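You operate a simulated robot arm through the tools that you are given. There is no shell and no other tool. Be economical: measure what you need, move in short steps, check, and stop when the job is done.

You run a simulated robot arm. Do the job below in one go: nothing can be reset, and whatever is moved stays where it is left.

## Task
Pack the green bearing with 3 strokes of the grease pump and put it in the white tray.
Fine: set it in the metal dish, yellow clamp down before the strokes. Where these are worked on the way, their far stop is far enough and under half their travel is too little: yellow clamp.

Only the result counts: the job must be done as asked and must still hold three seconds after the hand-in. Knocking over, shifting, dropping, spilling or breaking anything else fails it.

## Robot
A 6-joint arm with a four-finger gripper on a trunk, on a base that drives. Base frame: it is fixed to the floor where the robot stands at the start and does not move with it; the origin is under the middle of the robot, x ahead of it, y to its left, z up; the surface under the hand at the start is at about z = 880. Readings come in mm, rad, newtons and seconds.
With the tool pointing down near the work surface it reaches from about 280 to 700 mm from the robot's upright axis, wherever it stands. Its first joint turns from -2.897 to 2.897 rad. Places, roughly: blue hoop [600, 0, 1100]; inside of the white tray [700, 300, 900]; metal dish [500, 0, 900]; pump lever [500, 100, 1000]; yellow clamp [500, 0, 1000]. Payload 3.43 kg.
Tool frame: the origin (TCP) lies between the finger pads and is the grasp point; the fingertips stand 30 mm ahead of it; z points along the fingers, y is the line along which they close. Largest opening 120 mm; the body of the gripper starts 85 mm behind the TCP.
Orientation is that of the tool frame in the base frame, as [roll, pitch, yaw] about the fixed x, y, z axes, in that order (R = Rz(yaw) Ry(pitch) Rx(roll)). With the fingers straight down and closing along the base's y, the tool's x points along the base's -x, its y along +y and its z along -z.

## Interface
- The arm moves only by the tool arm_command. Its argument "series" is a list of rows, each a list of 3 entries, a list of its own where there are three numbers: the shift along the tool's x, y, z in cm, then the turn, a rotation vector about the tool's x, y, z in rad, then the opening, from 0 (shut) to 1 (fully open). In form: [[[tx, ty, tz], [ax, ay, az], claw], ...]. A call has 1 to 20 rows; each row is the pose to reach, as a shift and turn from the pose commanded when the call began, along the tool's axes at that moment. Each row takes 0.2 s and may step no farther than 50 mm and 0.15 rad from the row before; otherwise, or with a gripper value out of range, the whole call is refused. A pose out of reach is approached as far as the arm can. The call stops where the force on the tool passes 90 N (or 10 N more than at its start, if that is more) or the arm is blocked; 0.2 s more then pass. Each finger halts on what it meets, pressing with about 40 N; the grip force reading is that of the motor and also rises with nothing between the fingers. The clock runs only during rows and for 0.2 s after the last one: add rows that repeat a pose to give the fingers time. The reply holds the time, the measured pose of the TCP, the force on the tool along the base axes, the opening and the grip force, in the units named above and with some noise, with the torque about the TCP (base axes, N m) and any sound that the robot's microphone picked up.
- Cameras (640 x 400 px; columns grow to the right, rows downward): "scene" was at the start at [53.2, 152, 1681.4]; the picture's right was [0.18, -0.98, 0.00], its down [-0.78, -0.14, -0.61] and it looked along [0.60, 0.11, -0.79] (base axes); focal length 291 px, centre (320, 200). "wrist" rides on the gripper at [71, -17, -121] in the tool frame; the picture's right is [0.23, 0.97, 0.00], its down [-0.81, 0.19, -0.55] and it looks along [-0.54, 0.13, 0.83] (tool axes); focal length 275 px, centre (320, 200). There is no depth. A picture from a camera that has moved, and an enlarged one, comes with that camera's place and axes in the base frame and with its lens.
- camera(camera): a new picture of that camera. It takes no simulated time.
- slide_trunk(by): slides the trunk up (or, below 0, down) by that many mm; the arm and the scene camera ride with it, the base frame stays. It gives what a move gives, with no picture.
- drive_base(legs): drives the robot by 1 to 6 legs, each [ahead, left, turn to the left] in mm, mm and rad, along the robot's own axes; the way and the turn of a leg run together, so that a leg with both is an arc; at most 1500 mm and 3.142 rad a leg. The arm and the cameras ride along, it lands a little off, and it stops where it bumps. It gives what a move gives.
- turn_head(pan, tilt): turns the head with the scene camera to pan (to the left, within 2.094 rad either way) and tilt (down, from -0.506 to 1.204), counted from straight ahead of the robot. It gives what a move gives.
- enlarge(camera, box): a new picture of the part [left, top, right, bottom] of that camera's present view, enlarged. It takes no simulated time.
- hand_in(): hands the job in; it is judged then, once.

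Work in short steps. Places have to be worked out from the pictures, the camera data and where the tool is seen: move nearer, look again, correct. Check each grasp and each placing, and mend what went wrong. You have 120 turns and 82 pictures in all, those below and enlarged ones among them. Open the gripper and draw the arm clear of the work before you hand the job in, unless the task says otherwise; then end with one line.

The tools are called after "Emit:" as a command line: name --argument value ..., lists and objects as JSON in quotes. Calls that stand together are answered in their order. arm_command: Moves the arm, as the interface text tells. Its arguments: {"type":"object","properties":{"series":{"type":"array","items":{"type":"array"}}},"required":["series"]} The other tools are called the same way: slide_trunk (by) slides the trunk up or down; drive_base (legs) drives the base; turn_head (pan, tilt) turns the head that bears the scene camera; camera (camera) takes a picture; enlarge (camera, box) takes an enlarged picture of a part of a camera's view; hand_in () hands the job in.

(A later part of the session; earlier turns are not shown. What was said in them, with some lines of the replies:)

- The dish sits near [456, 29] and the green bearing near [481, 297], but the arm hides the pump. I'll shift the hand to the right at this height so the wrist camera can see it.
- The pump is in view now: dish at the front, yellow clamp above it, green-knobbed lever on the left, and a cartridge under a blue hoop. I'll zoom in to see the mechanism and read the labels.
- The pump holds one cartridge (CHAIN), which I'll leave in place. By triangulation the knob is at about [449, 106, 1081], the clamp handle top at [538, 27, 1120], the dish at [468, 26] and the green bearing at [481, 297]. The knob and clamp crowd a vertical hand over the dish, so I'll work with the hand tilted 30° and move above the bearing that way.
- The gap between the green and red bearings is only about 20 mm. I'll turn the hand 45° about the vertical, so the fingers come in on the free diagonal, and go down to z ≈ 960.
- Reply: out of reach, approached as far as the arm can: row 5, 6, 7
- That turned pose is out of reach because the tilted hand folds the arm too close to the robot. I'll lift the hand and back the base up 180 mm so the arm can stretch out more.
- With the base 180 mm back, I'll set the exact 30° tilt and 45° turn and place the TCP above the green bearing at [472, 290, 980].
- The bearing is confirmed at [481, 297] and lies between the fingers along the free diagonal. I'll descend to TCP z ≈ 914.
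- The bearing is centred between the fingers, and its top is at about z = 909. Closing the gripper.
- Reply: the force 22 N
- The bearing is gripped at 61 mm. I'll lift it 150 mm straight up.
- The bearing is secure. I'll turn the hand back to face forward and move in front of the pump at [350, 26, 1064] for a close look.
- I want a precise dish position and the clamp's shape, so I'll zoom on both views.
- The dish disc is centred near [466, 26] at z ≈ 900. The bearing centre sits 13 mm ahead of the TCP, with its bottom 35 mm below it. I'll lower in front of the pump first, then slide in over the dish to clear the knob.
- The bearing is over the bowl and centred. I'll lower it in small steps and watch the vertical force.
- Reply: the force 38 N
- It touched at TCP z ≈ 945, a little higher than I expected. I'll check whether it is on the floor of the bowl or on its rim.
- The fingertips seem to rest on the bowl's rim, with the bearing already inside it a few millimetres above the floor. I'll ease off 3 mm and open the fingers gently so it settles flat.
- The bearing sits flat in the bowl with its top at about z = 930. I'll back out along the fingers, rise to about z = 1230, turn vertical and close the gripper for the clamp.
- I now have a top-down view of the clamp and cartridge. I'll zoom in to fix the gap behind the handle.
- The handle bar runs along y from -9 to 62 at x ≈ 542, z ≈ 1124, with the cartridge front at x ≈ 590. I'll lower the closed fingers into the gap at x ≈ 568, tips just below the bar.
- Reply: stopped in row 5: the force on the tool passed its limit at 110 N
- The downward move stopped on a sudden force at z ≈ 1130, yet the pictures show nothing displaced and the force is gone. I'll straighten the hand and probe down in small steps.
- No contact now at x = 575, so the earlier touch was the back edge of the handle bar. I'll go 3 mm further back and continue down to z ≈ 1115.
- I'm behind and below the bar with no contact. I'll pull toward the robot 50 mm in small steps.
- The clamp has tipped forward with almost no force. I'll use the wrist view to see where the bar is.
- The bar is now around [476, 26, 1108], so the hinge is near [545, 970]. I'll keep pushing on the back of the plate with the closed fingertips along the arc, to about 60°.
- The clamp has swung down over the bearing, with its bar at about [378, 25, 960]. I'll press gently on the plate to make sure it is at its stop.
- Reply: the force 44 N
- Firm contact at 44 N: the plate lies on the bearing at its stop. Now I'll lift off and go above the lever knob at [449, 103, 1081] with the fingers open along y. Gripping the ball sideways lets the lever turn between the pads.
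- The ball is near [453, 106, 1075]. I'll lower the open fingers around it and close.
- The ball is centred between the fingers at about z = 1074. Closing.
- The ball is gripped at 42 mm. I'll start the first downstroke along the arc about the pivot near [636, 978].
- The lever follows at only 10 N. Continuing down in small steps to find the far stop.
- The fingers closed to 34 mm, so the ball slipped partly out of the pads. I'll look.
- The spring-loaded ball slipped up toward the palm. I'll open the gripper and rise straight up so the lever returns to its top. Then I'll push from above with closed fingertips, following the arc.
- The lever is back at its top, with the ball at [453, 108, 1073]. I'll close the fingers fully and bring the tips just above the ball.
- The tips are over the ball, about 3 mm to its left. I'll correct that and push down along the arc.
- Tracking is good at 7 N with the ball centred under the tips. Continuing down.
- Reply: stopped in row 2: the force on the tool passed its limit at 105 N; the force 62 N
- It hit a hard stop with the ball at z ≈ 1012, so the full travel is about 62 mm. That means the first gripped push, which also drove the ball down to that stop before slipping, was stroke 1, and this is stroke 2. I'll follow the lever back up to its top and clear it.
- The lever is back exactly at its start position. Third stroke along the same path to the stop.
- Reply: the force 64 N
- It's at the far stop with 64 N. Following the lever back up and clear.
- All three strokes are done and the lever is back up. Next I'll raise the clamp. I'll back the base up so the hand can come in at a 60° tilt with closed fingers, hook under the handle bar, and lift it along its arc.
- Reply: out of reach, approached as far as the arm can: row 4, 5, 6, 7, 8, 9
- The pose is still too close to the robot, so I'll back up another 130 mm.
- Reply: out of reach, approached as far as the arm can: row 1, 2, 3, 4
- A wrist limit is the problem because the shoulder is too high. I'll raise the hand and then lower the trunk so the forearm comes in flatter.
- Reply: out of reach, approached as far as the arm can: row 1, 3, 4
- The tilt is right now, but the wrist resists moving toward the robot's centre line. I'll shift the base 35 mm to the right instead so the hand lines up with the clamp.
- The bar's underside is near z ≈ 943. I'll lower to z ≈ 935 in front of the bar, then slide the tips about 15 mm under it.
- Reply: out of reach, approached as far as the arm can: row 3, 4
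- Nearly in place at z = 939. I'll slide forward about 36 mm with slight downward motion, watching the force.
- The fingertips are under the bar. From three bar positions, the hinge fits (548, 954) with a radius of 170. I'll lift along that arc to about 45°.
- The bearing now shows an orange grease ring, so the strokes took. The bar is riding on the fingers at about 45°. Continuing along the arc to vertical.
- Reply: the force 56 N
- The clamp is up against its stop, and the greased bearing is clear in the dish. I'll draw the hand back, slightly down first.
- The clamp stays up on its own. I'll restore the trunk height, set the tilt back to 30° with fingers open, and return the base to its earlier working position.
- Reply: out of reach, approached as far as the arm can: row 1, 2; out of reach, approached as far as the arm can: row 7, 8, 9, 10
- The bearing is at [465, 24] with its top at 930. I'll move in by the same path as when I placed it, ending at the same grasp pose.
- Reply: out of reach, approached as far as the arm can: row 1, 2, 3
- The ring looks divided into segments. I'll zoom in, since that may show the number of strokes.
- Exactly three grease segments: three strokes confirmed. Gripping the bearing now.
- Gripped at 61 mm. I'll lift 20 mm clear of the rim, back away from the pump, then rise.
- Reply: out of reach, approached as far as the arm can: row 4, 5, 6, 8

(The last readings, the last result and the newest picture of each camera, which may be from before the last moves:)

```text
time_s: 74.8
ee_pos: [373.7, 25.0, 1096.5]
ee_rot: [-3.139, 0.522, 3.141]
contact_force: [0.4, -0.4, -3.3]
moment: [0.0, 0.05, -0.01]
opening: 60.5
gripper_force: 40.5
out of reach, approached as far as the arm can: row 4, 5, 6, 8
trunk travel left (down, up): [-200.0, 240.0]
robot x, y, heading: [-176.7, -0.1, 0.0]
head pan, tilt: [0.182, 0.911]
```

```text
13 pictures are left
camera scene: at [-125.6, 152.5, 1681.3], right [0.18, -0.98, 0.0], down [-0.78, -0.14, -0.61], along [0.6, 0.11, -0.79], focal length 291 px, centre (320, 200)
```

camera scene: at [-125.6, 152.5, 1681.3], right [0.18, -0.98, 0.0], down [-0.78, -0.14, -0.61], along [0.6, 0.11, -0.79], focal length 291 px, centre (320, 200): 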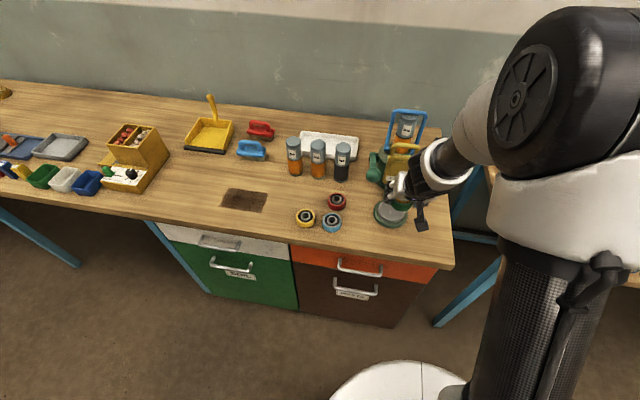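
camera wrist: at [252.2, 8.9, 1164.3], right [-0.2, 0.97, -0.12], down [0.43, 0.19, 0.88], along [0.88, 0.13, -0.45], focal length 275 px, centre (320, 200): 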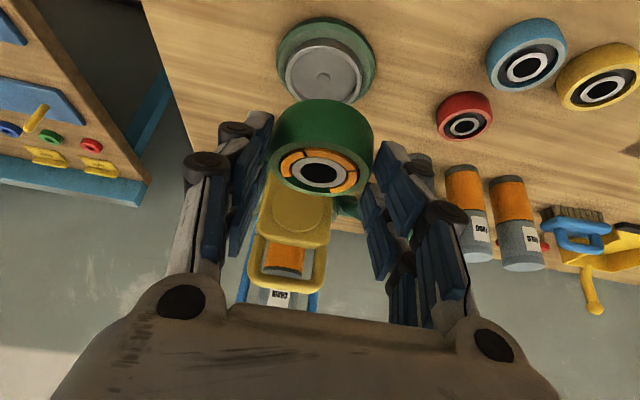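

The bearing is held level with the grease intact, and the clamp and pump are undisturbed. The tray is centred near [751, 280] behind the three cartridges, which are about 150 mm tall. I'll raise the hand and turn it 45° so the wrist and camera come in past the cartridges, then drive forward.

Emit:
arm_command --series '[[[-1.6, 2.9, -2.65], [-0.065, 0, -0.113], 0.4], [[-3.1, 5.8, -5.3], [-0.131, 0, -0.227], 0.4], [[-4.6, 8.75, -7.95], [-0.196, 0, -0.34], 0.4], [[-6.1, 11.7, -10.6], [-0.262, 0, -0.453], 0.4], [[-7.7, 14.6, -13.2], [-0.327, 0, -0.567], 0.4], [[-9.2, 17.5, -15.9], [-0.393, 0, -0.68], 0.4], [[-9.2, 17.5, -15.9], [-0.393, 0, -0.68], 0.4]]'

Emit:
drive_base --legs '[[205, 40, 0]]'

Emit:
camera --camera "wrist"

```text
time_s: 76.4
ee_pos: [373.3, 200.8, 1278.5]
ee_rot: [-3.14, 0.52, -2.357]
contact_force: [-0.1, -0.4, -3.5]
moment: [-0.02, 0.06, 0.02]
opening: 60.9
gripper_force: 40.2
out of reach, approached as far as the arm can: row 1
trunk travel left (down, up): [-200.0, 240.0]
robot x, y, heading: [-180.0, 3.3, -0.001]
head pan, tilt: [0.182, 0.911]
```

```text
time_s: 78.0
ee_pos: [576.6, 243.2, 1277.1]
ee_rot: [-3.142, 0.52, -2.353]
contact_force: [0.6, 0.2, -3.7]
moment: [-0.02, 0.06, 0.03]
opening: 60.7
gripper_force: 40.3
trunk travel left (down, up): [-200.0, 240.0]
robot x, y, heading: [23.3, 43.3, 0.002]
head pan, tilt: [0.182, 0.911]
```

```text
12 pictures are left
camera wrist: at [503.6, 145.0, 1346.0], right [-0.83, 0.55, -0.11], down [0.17, 0.44, 0.88], along [0.53, 0.71, -0.46], focal length 275 px, centre (320, 200)
```

wrist: 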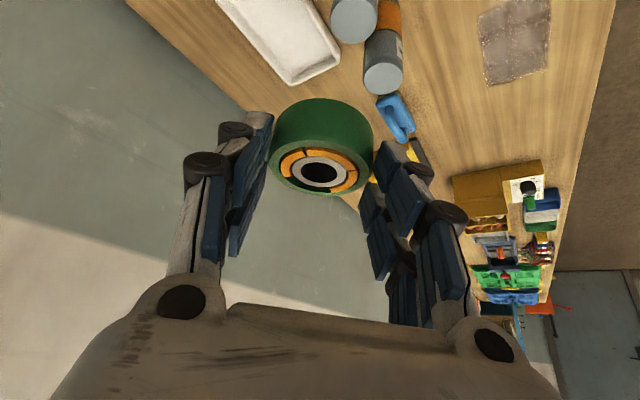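

The tray is centred at about (754, 285) and the cartridges stand at x ≈ 600. I'll move to above the tray interior at z ≈ 1120.

Emit:
arm_command --series '[[[-0.68, -1.76, 3.4], [0, 0, 0], 0.4], [[-1.37, -3.53, 6.8], [0, 0, 0], 0.4], [[-2.05, -5.29, 10.25], [0, 0, 0], 0.4], [[-2.73, -7.05, 13.7], [0, 0, 0], 0.4], [[-3.4, -8.8, 17.1], [0, 0, 0], 0.4], [[-4.1, -10.58, 20.5], [0, 0, 0], 0.4], [[-4.1, -10.58, 20.5], [0, 0, 0], 0.4]]'

Emit:
camera --camera "wrist"

Emit:
camera --camera "scene"

```text
time_s: 79.6
ee_pos: [746.6, 263.9, 1119.7]
ee_rot: [-3.141, 0.521, -2.354]
contact_force: [-0.9, -0.3, -4.0]
moment: [-0.01, 0.01, 0.03]
opening: 60.6
gripper_force: 40.1
trunk travel left (down, up): [-200.0, 240.0]
robot x, y, heading: [21.3, 40.6, 0.001]
head pan, tilt: [0.182, 0.911]
```

```text
11 pictures are left
camera wrist: at [673.6, 167.3, 1189.0], right [-0.83, 0.55, -0.11], down [0.17, 0.44, 0.88], along [0.53, 0.71, -0.46], focal length 275 px, centre (320, 200)
```

wrist: 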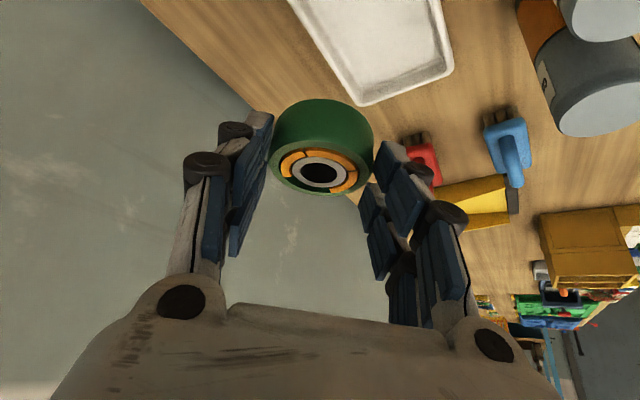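

```text
10 pictures are left
camera scene: at [75.4, 193.0, 1681.5], right [0.18, -0.98, 0.0], down [-0.78, -0.15, -0.61], along [0.6, 0.11, -0.79], focal length 291 px, centre (320, 200)
```

scene: 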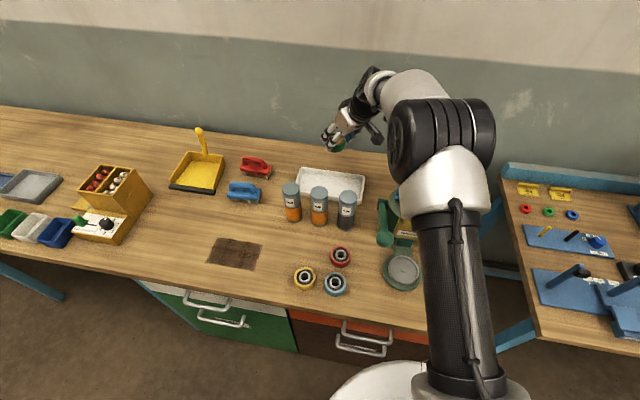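

The bearing is over the tray interior, which spans x ≈ 700–797 and y ≈ 175–400. I'll descend 160 mm vertically, shifting 6 mm toward the tray's middle.

Emit:
arm_command --series '[[[2.1, 0.1, 3.4], [0, 0, 0], 0.4], [[4.2, 0.2, 6.8], [0, 0, 0], 0.4], [[6.3, 0.3, 10.2], [0, 0, 0], 0.4], [[8.37, 0.42, 13.65], [0, 0, 0], 0.4], [[8.37, 0.42, 13.65], [0, 0, 0], 0.4]]'

Emit:
camera --camera "wrist"

Emit:
enlarge --camera "scene" --box '[270, 80, 440, 240]'

```text
time_s: 80.8
ee_pos: [740.6, 265.9, 958.8]
ee_rot: [3.141, 0.52, -2.354]
contact_force: [0.0, 0.0, -2.7]
moment: [-0.06, 0.05, -0.04]
opening: 60.7
gripper_force: 40.1
trunk travel left (down, up): [-200.0, 240.0]
robot x, y, heading: [24.8, 43.1, 0.003]
head pan, tilt: [0.182, 0.911]
```

```text
9 pictures are left
camera wrist: at [667.8, 167.6, 1027.8], right [-0.83, 0.55, -0.12], down [0.17, 0.44, 0.88], along [0.53, 0.71, -0.46], focal length 275 px, centre (320, 200)
```

wrist: 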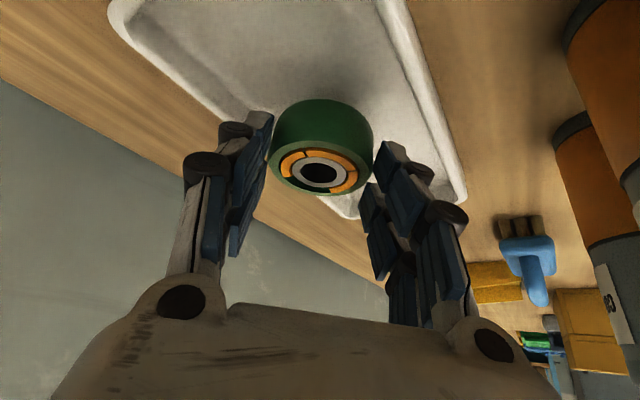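

```text
2.50 times, centred on (355, 160) of scene
camera zoom: at [76.2, 193.1, 1681.4], right [0.18, -0.98, 0.0], down [-0.78, -0.15, -0.61], along [0.6, 0.11, -0.79], focal length 729 px, centre (232, 300)
```

zoom: 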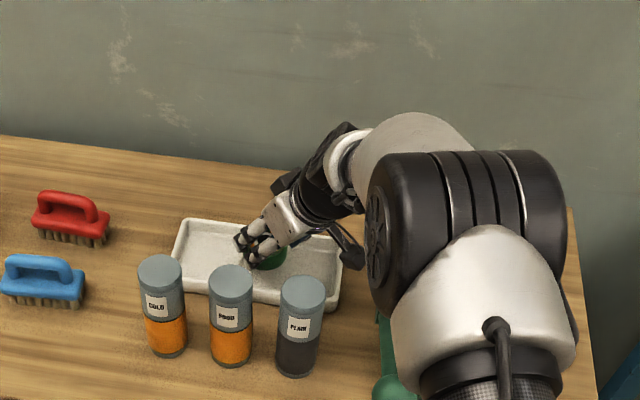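

It's over the tray floor with room all round. Lowering the last bit in small steps.

Emit:
arm_command --series '[[[0.5, 0, 0.87], [0, 0, 0], 0.4], [[1.0, 0, 1.73], [0, 0, 0], 0.4], [[1.15, 0, 2.0], [0, 0, 0], 0.4], [[1.15, 0, 2.0], [0, 0, 0], 0.4]]'

```text
time_s: 81.8
ee_pos: [742.2, 265.5, 937.2]
ee_rot: [3.141, 0.52, -2.354]
contact_force: [0.1, 0.4, -2.9]
moment: [-0.03, 0.05, -0.04]
opening: 60.6
gripper_force: 39.8
trunk travel left (down, up): [-200.0, 240.0]
robot x, y, heading: [26.7, 39.5, 0.001]
head pan, tilt: [0.182, 0.911]
```

Emit:
arm_command --series '[[[0.15, 0, 0.26], [0, 0, 0], 0.4], [[0.3, 0, 0.52], [0, 0, 0], 0.4], [[0.3, 0, 0.52], [0, 0, 0], 0.4]]'

```text
time_s: 82.6
ee_pos: [743.6, 264.9, 934.9]
ee_rot: [-3.138, 0.527, -2.353]
contact_force: [-3.3, 1.2, 19.8]
moment: [-0.13, 0.5, -0.03]
opening: 60.7
gripper_force: 40.1
trunk travel left (down, up): [-200.0, 240.0]
robot x, y, heading: [28.1, 41.9, -0.0]
head pan, tilt: [0.182, 0.911]
```

The bearing touched the tray floor at TCP z ≈ 935, as computed. Releasing.

Emit:
arm_command --series '[[[-0.1, 0, -0.17], [0, 0, 0], 0.5], [[-0.1, 0, -0.17], [0, 0, 0], 0.6], [[-0.1, 0, -0.17], [0, 0, 0], 0.66], [[-0.1, 0, -0.17], [0, 0, 0], 0.66]]'

Emit:
camera --camera "wrist"

```text
time_s: 83.6
ee_pos: [740.9, 265.3, 932.5]
ee_rot: [-3.141, 0.52, -2.355]
contact_force: [-0.9, -0.8, -0.3]
moment: [0.04, 0.02, 0.0]
opening: 79.3
gripper_force: 0.0
trunk travel left (down, up): [-200.0, 240.0]
robot x, y, heading: [22.1, 38.8, 0.005]
head pan, tilt: [0.182, 0.911]
```

```text
7 pictures are left
camera wrist: at [668.6, 167.1, 1001.6], right [-0.83, 0.55, -0.11], down [0.17, 0.44, 0.88], along [0.53, 0.71, -0.46], focal length 275 px, centre (320, 200)
```

wrist: 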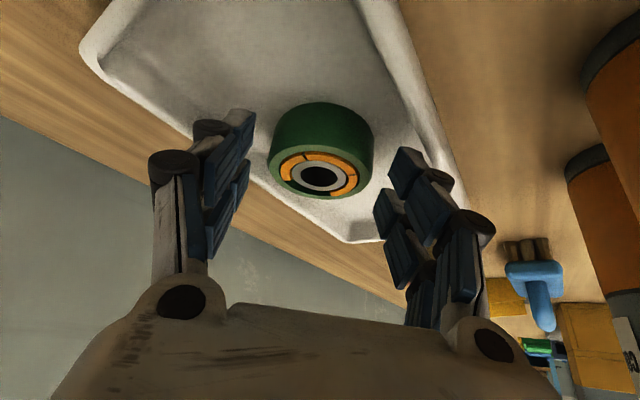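

The bearing lies flat in the tray. I'll draw the hand straight up and clear.

Emit:
arm_command --series '[[[0, 0, -2], [0, 0, 0], 0.66], [[-1.5, 0, -5.5], [0, 0, 0], 0.66], [[-3.5, 0, -9], [0, 0, 0], 0.66], [[-5.5, 0, -12.5], [0, 0, 0], 0.66], [[-7.5, 0, -16], [0, 0, 0], 0.66], [[-9.5, 0, -19.5], [0, 0, 0], 0.66], [[-10, 0, -23], [0, 0, 0], 0.66], [[-10.5, 0, -27], [0, 0, 0], 0.66]]'

Emit:
camera --camera "scene"

Emit:
camera --camera "wrist"

```text
time_s: 85.4
ee_pos: [710.2, 234.9, 1221.0]
ee_rot: [-3.14, 0.519, -2.355]
contact_force: [-0.3, 0.0, -0.9]
moment: [0.01, -0.01, -0.01]
opening: 79.6
gripper_force: 0.1
trunk travel left (down, up): [-200.0, 240.0]
robot x, y, heading: [22.6, 40.4, 0.007]
head pan, tilt: [0.182, 0.911]
```

```text
6 pictures are left
camera scene: at [75.0, 192.7, 1681.5], right [0.18, -0.98, 0.0], down [-0.78, -0.15, -0.61], along [0.6, 0.11, -0.79], focal length 291 px, centre (320, 200)
```

scene: 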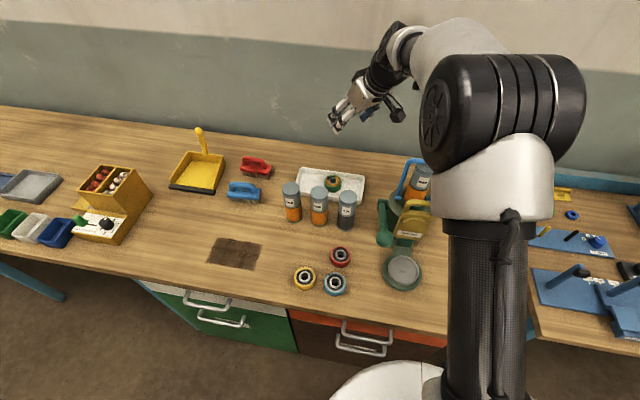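

```text
5 pictures are left
camera wrist: at [637.2, 136.5, 1289.7], right [-0.83, 0.55, -0.11], down [0.17, 0.44, 0.88], along [0.53, 0.71, -0.46], focal length 275 px, centre (320, 200)
```

wrist: 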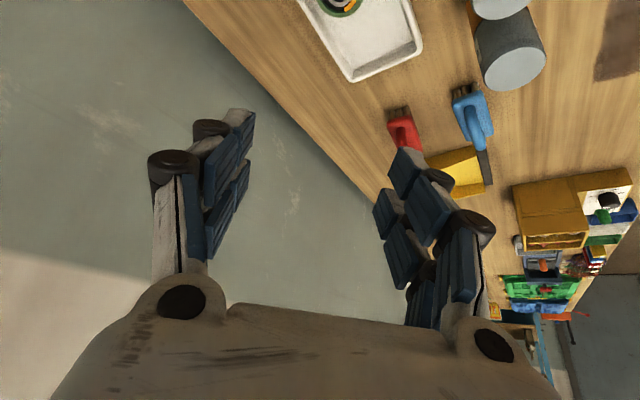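

The greased bearing lies in the white tray and everything else stands where it was. The hand is clear and open, so I'm handing in.

Emit:
hand_in

```text
The job is handed in.
```

The green bearing was clamped in the metal dish, packed with 3 strokes (three grease segments show on it), and now lies flat in the white tray; the job is handed in, and I saw nothing else moved.
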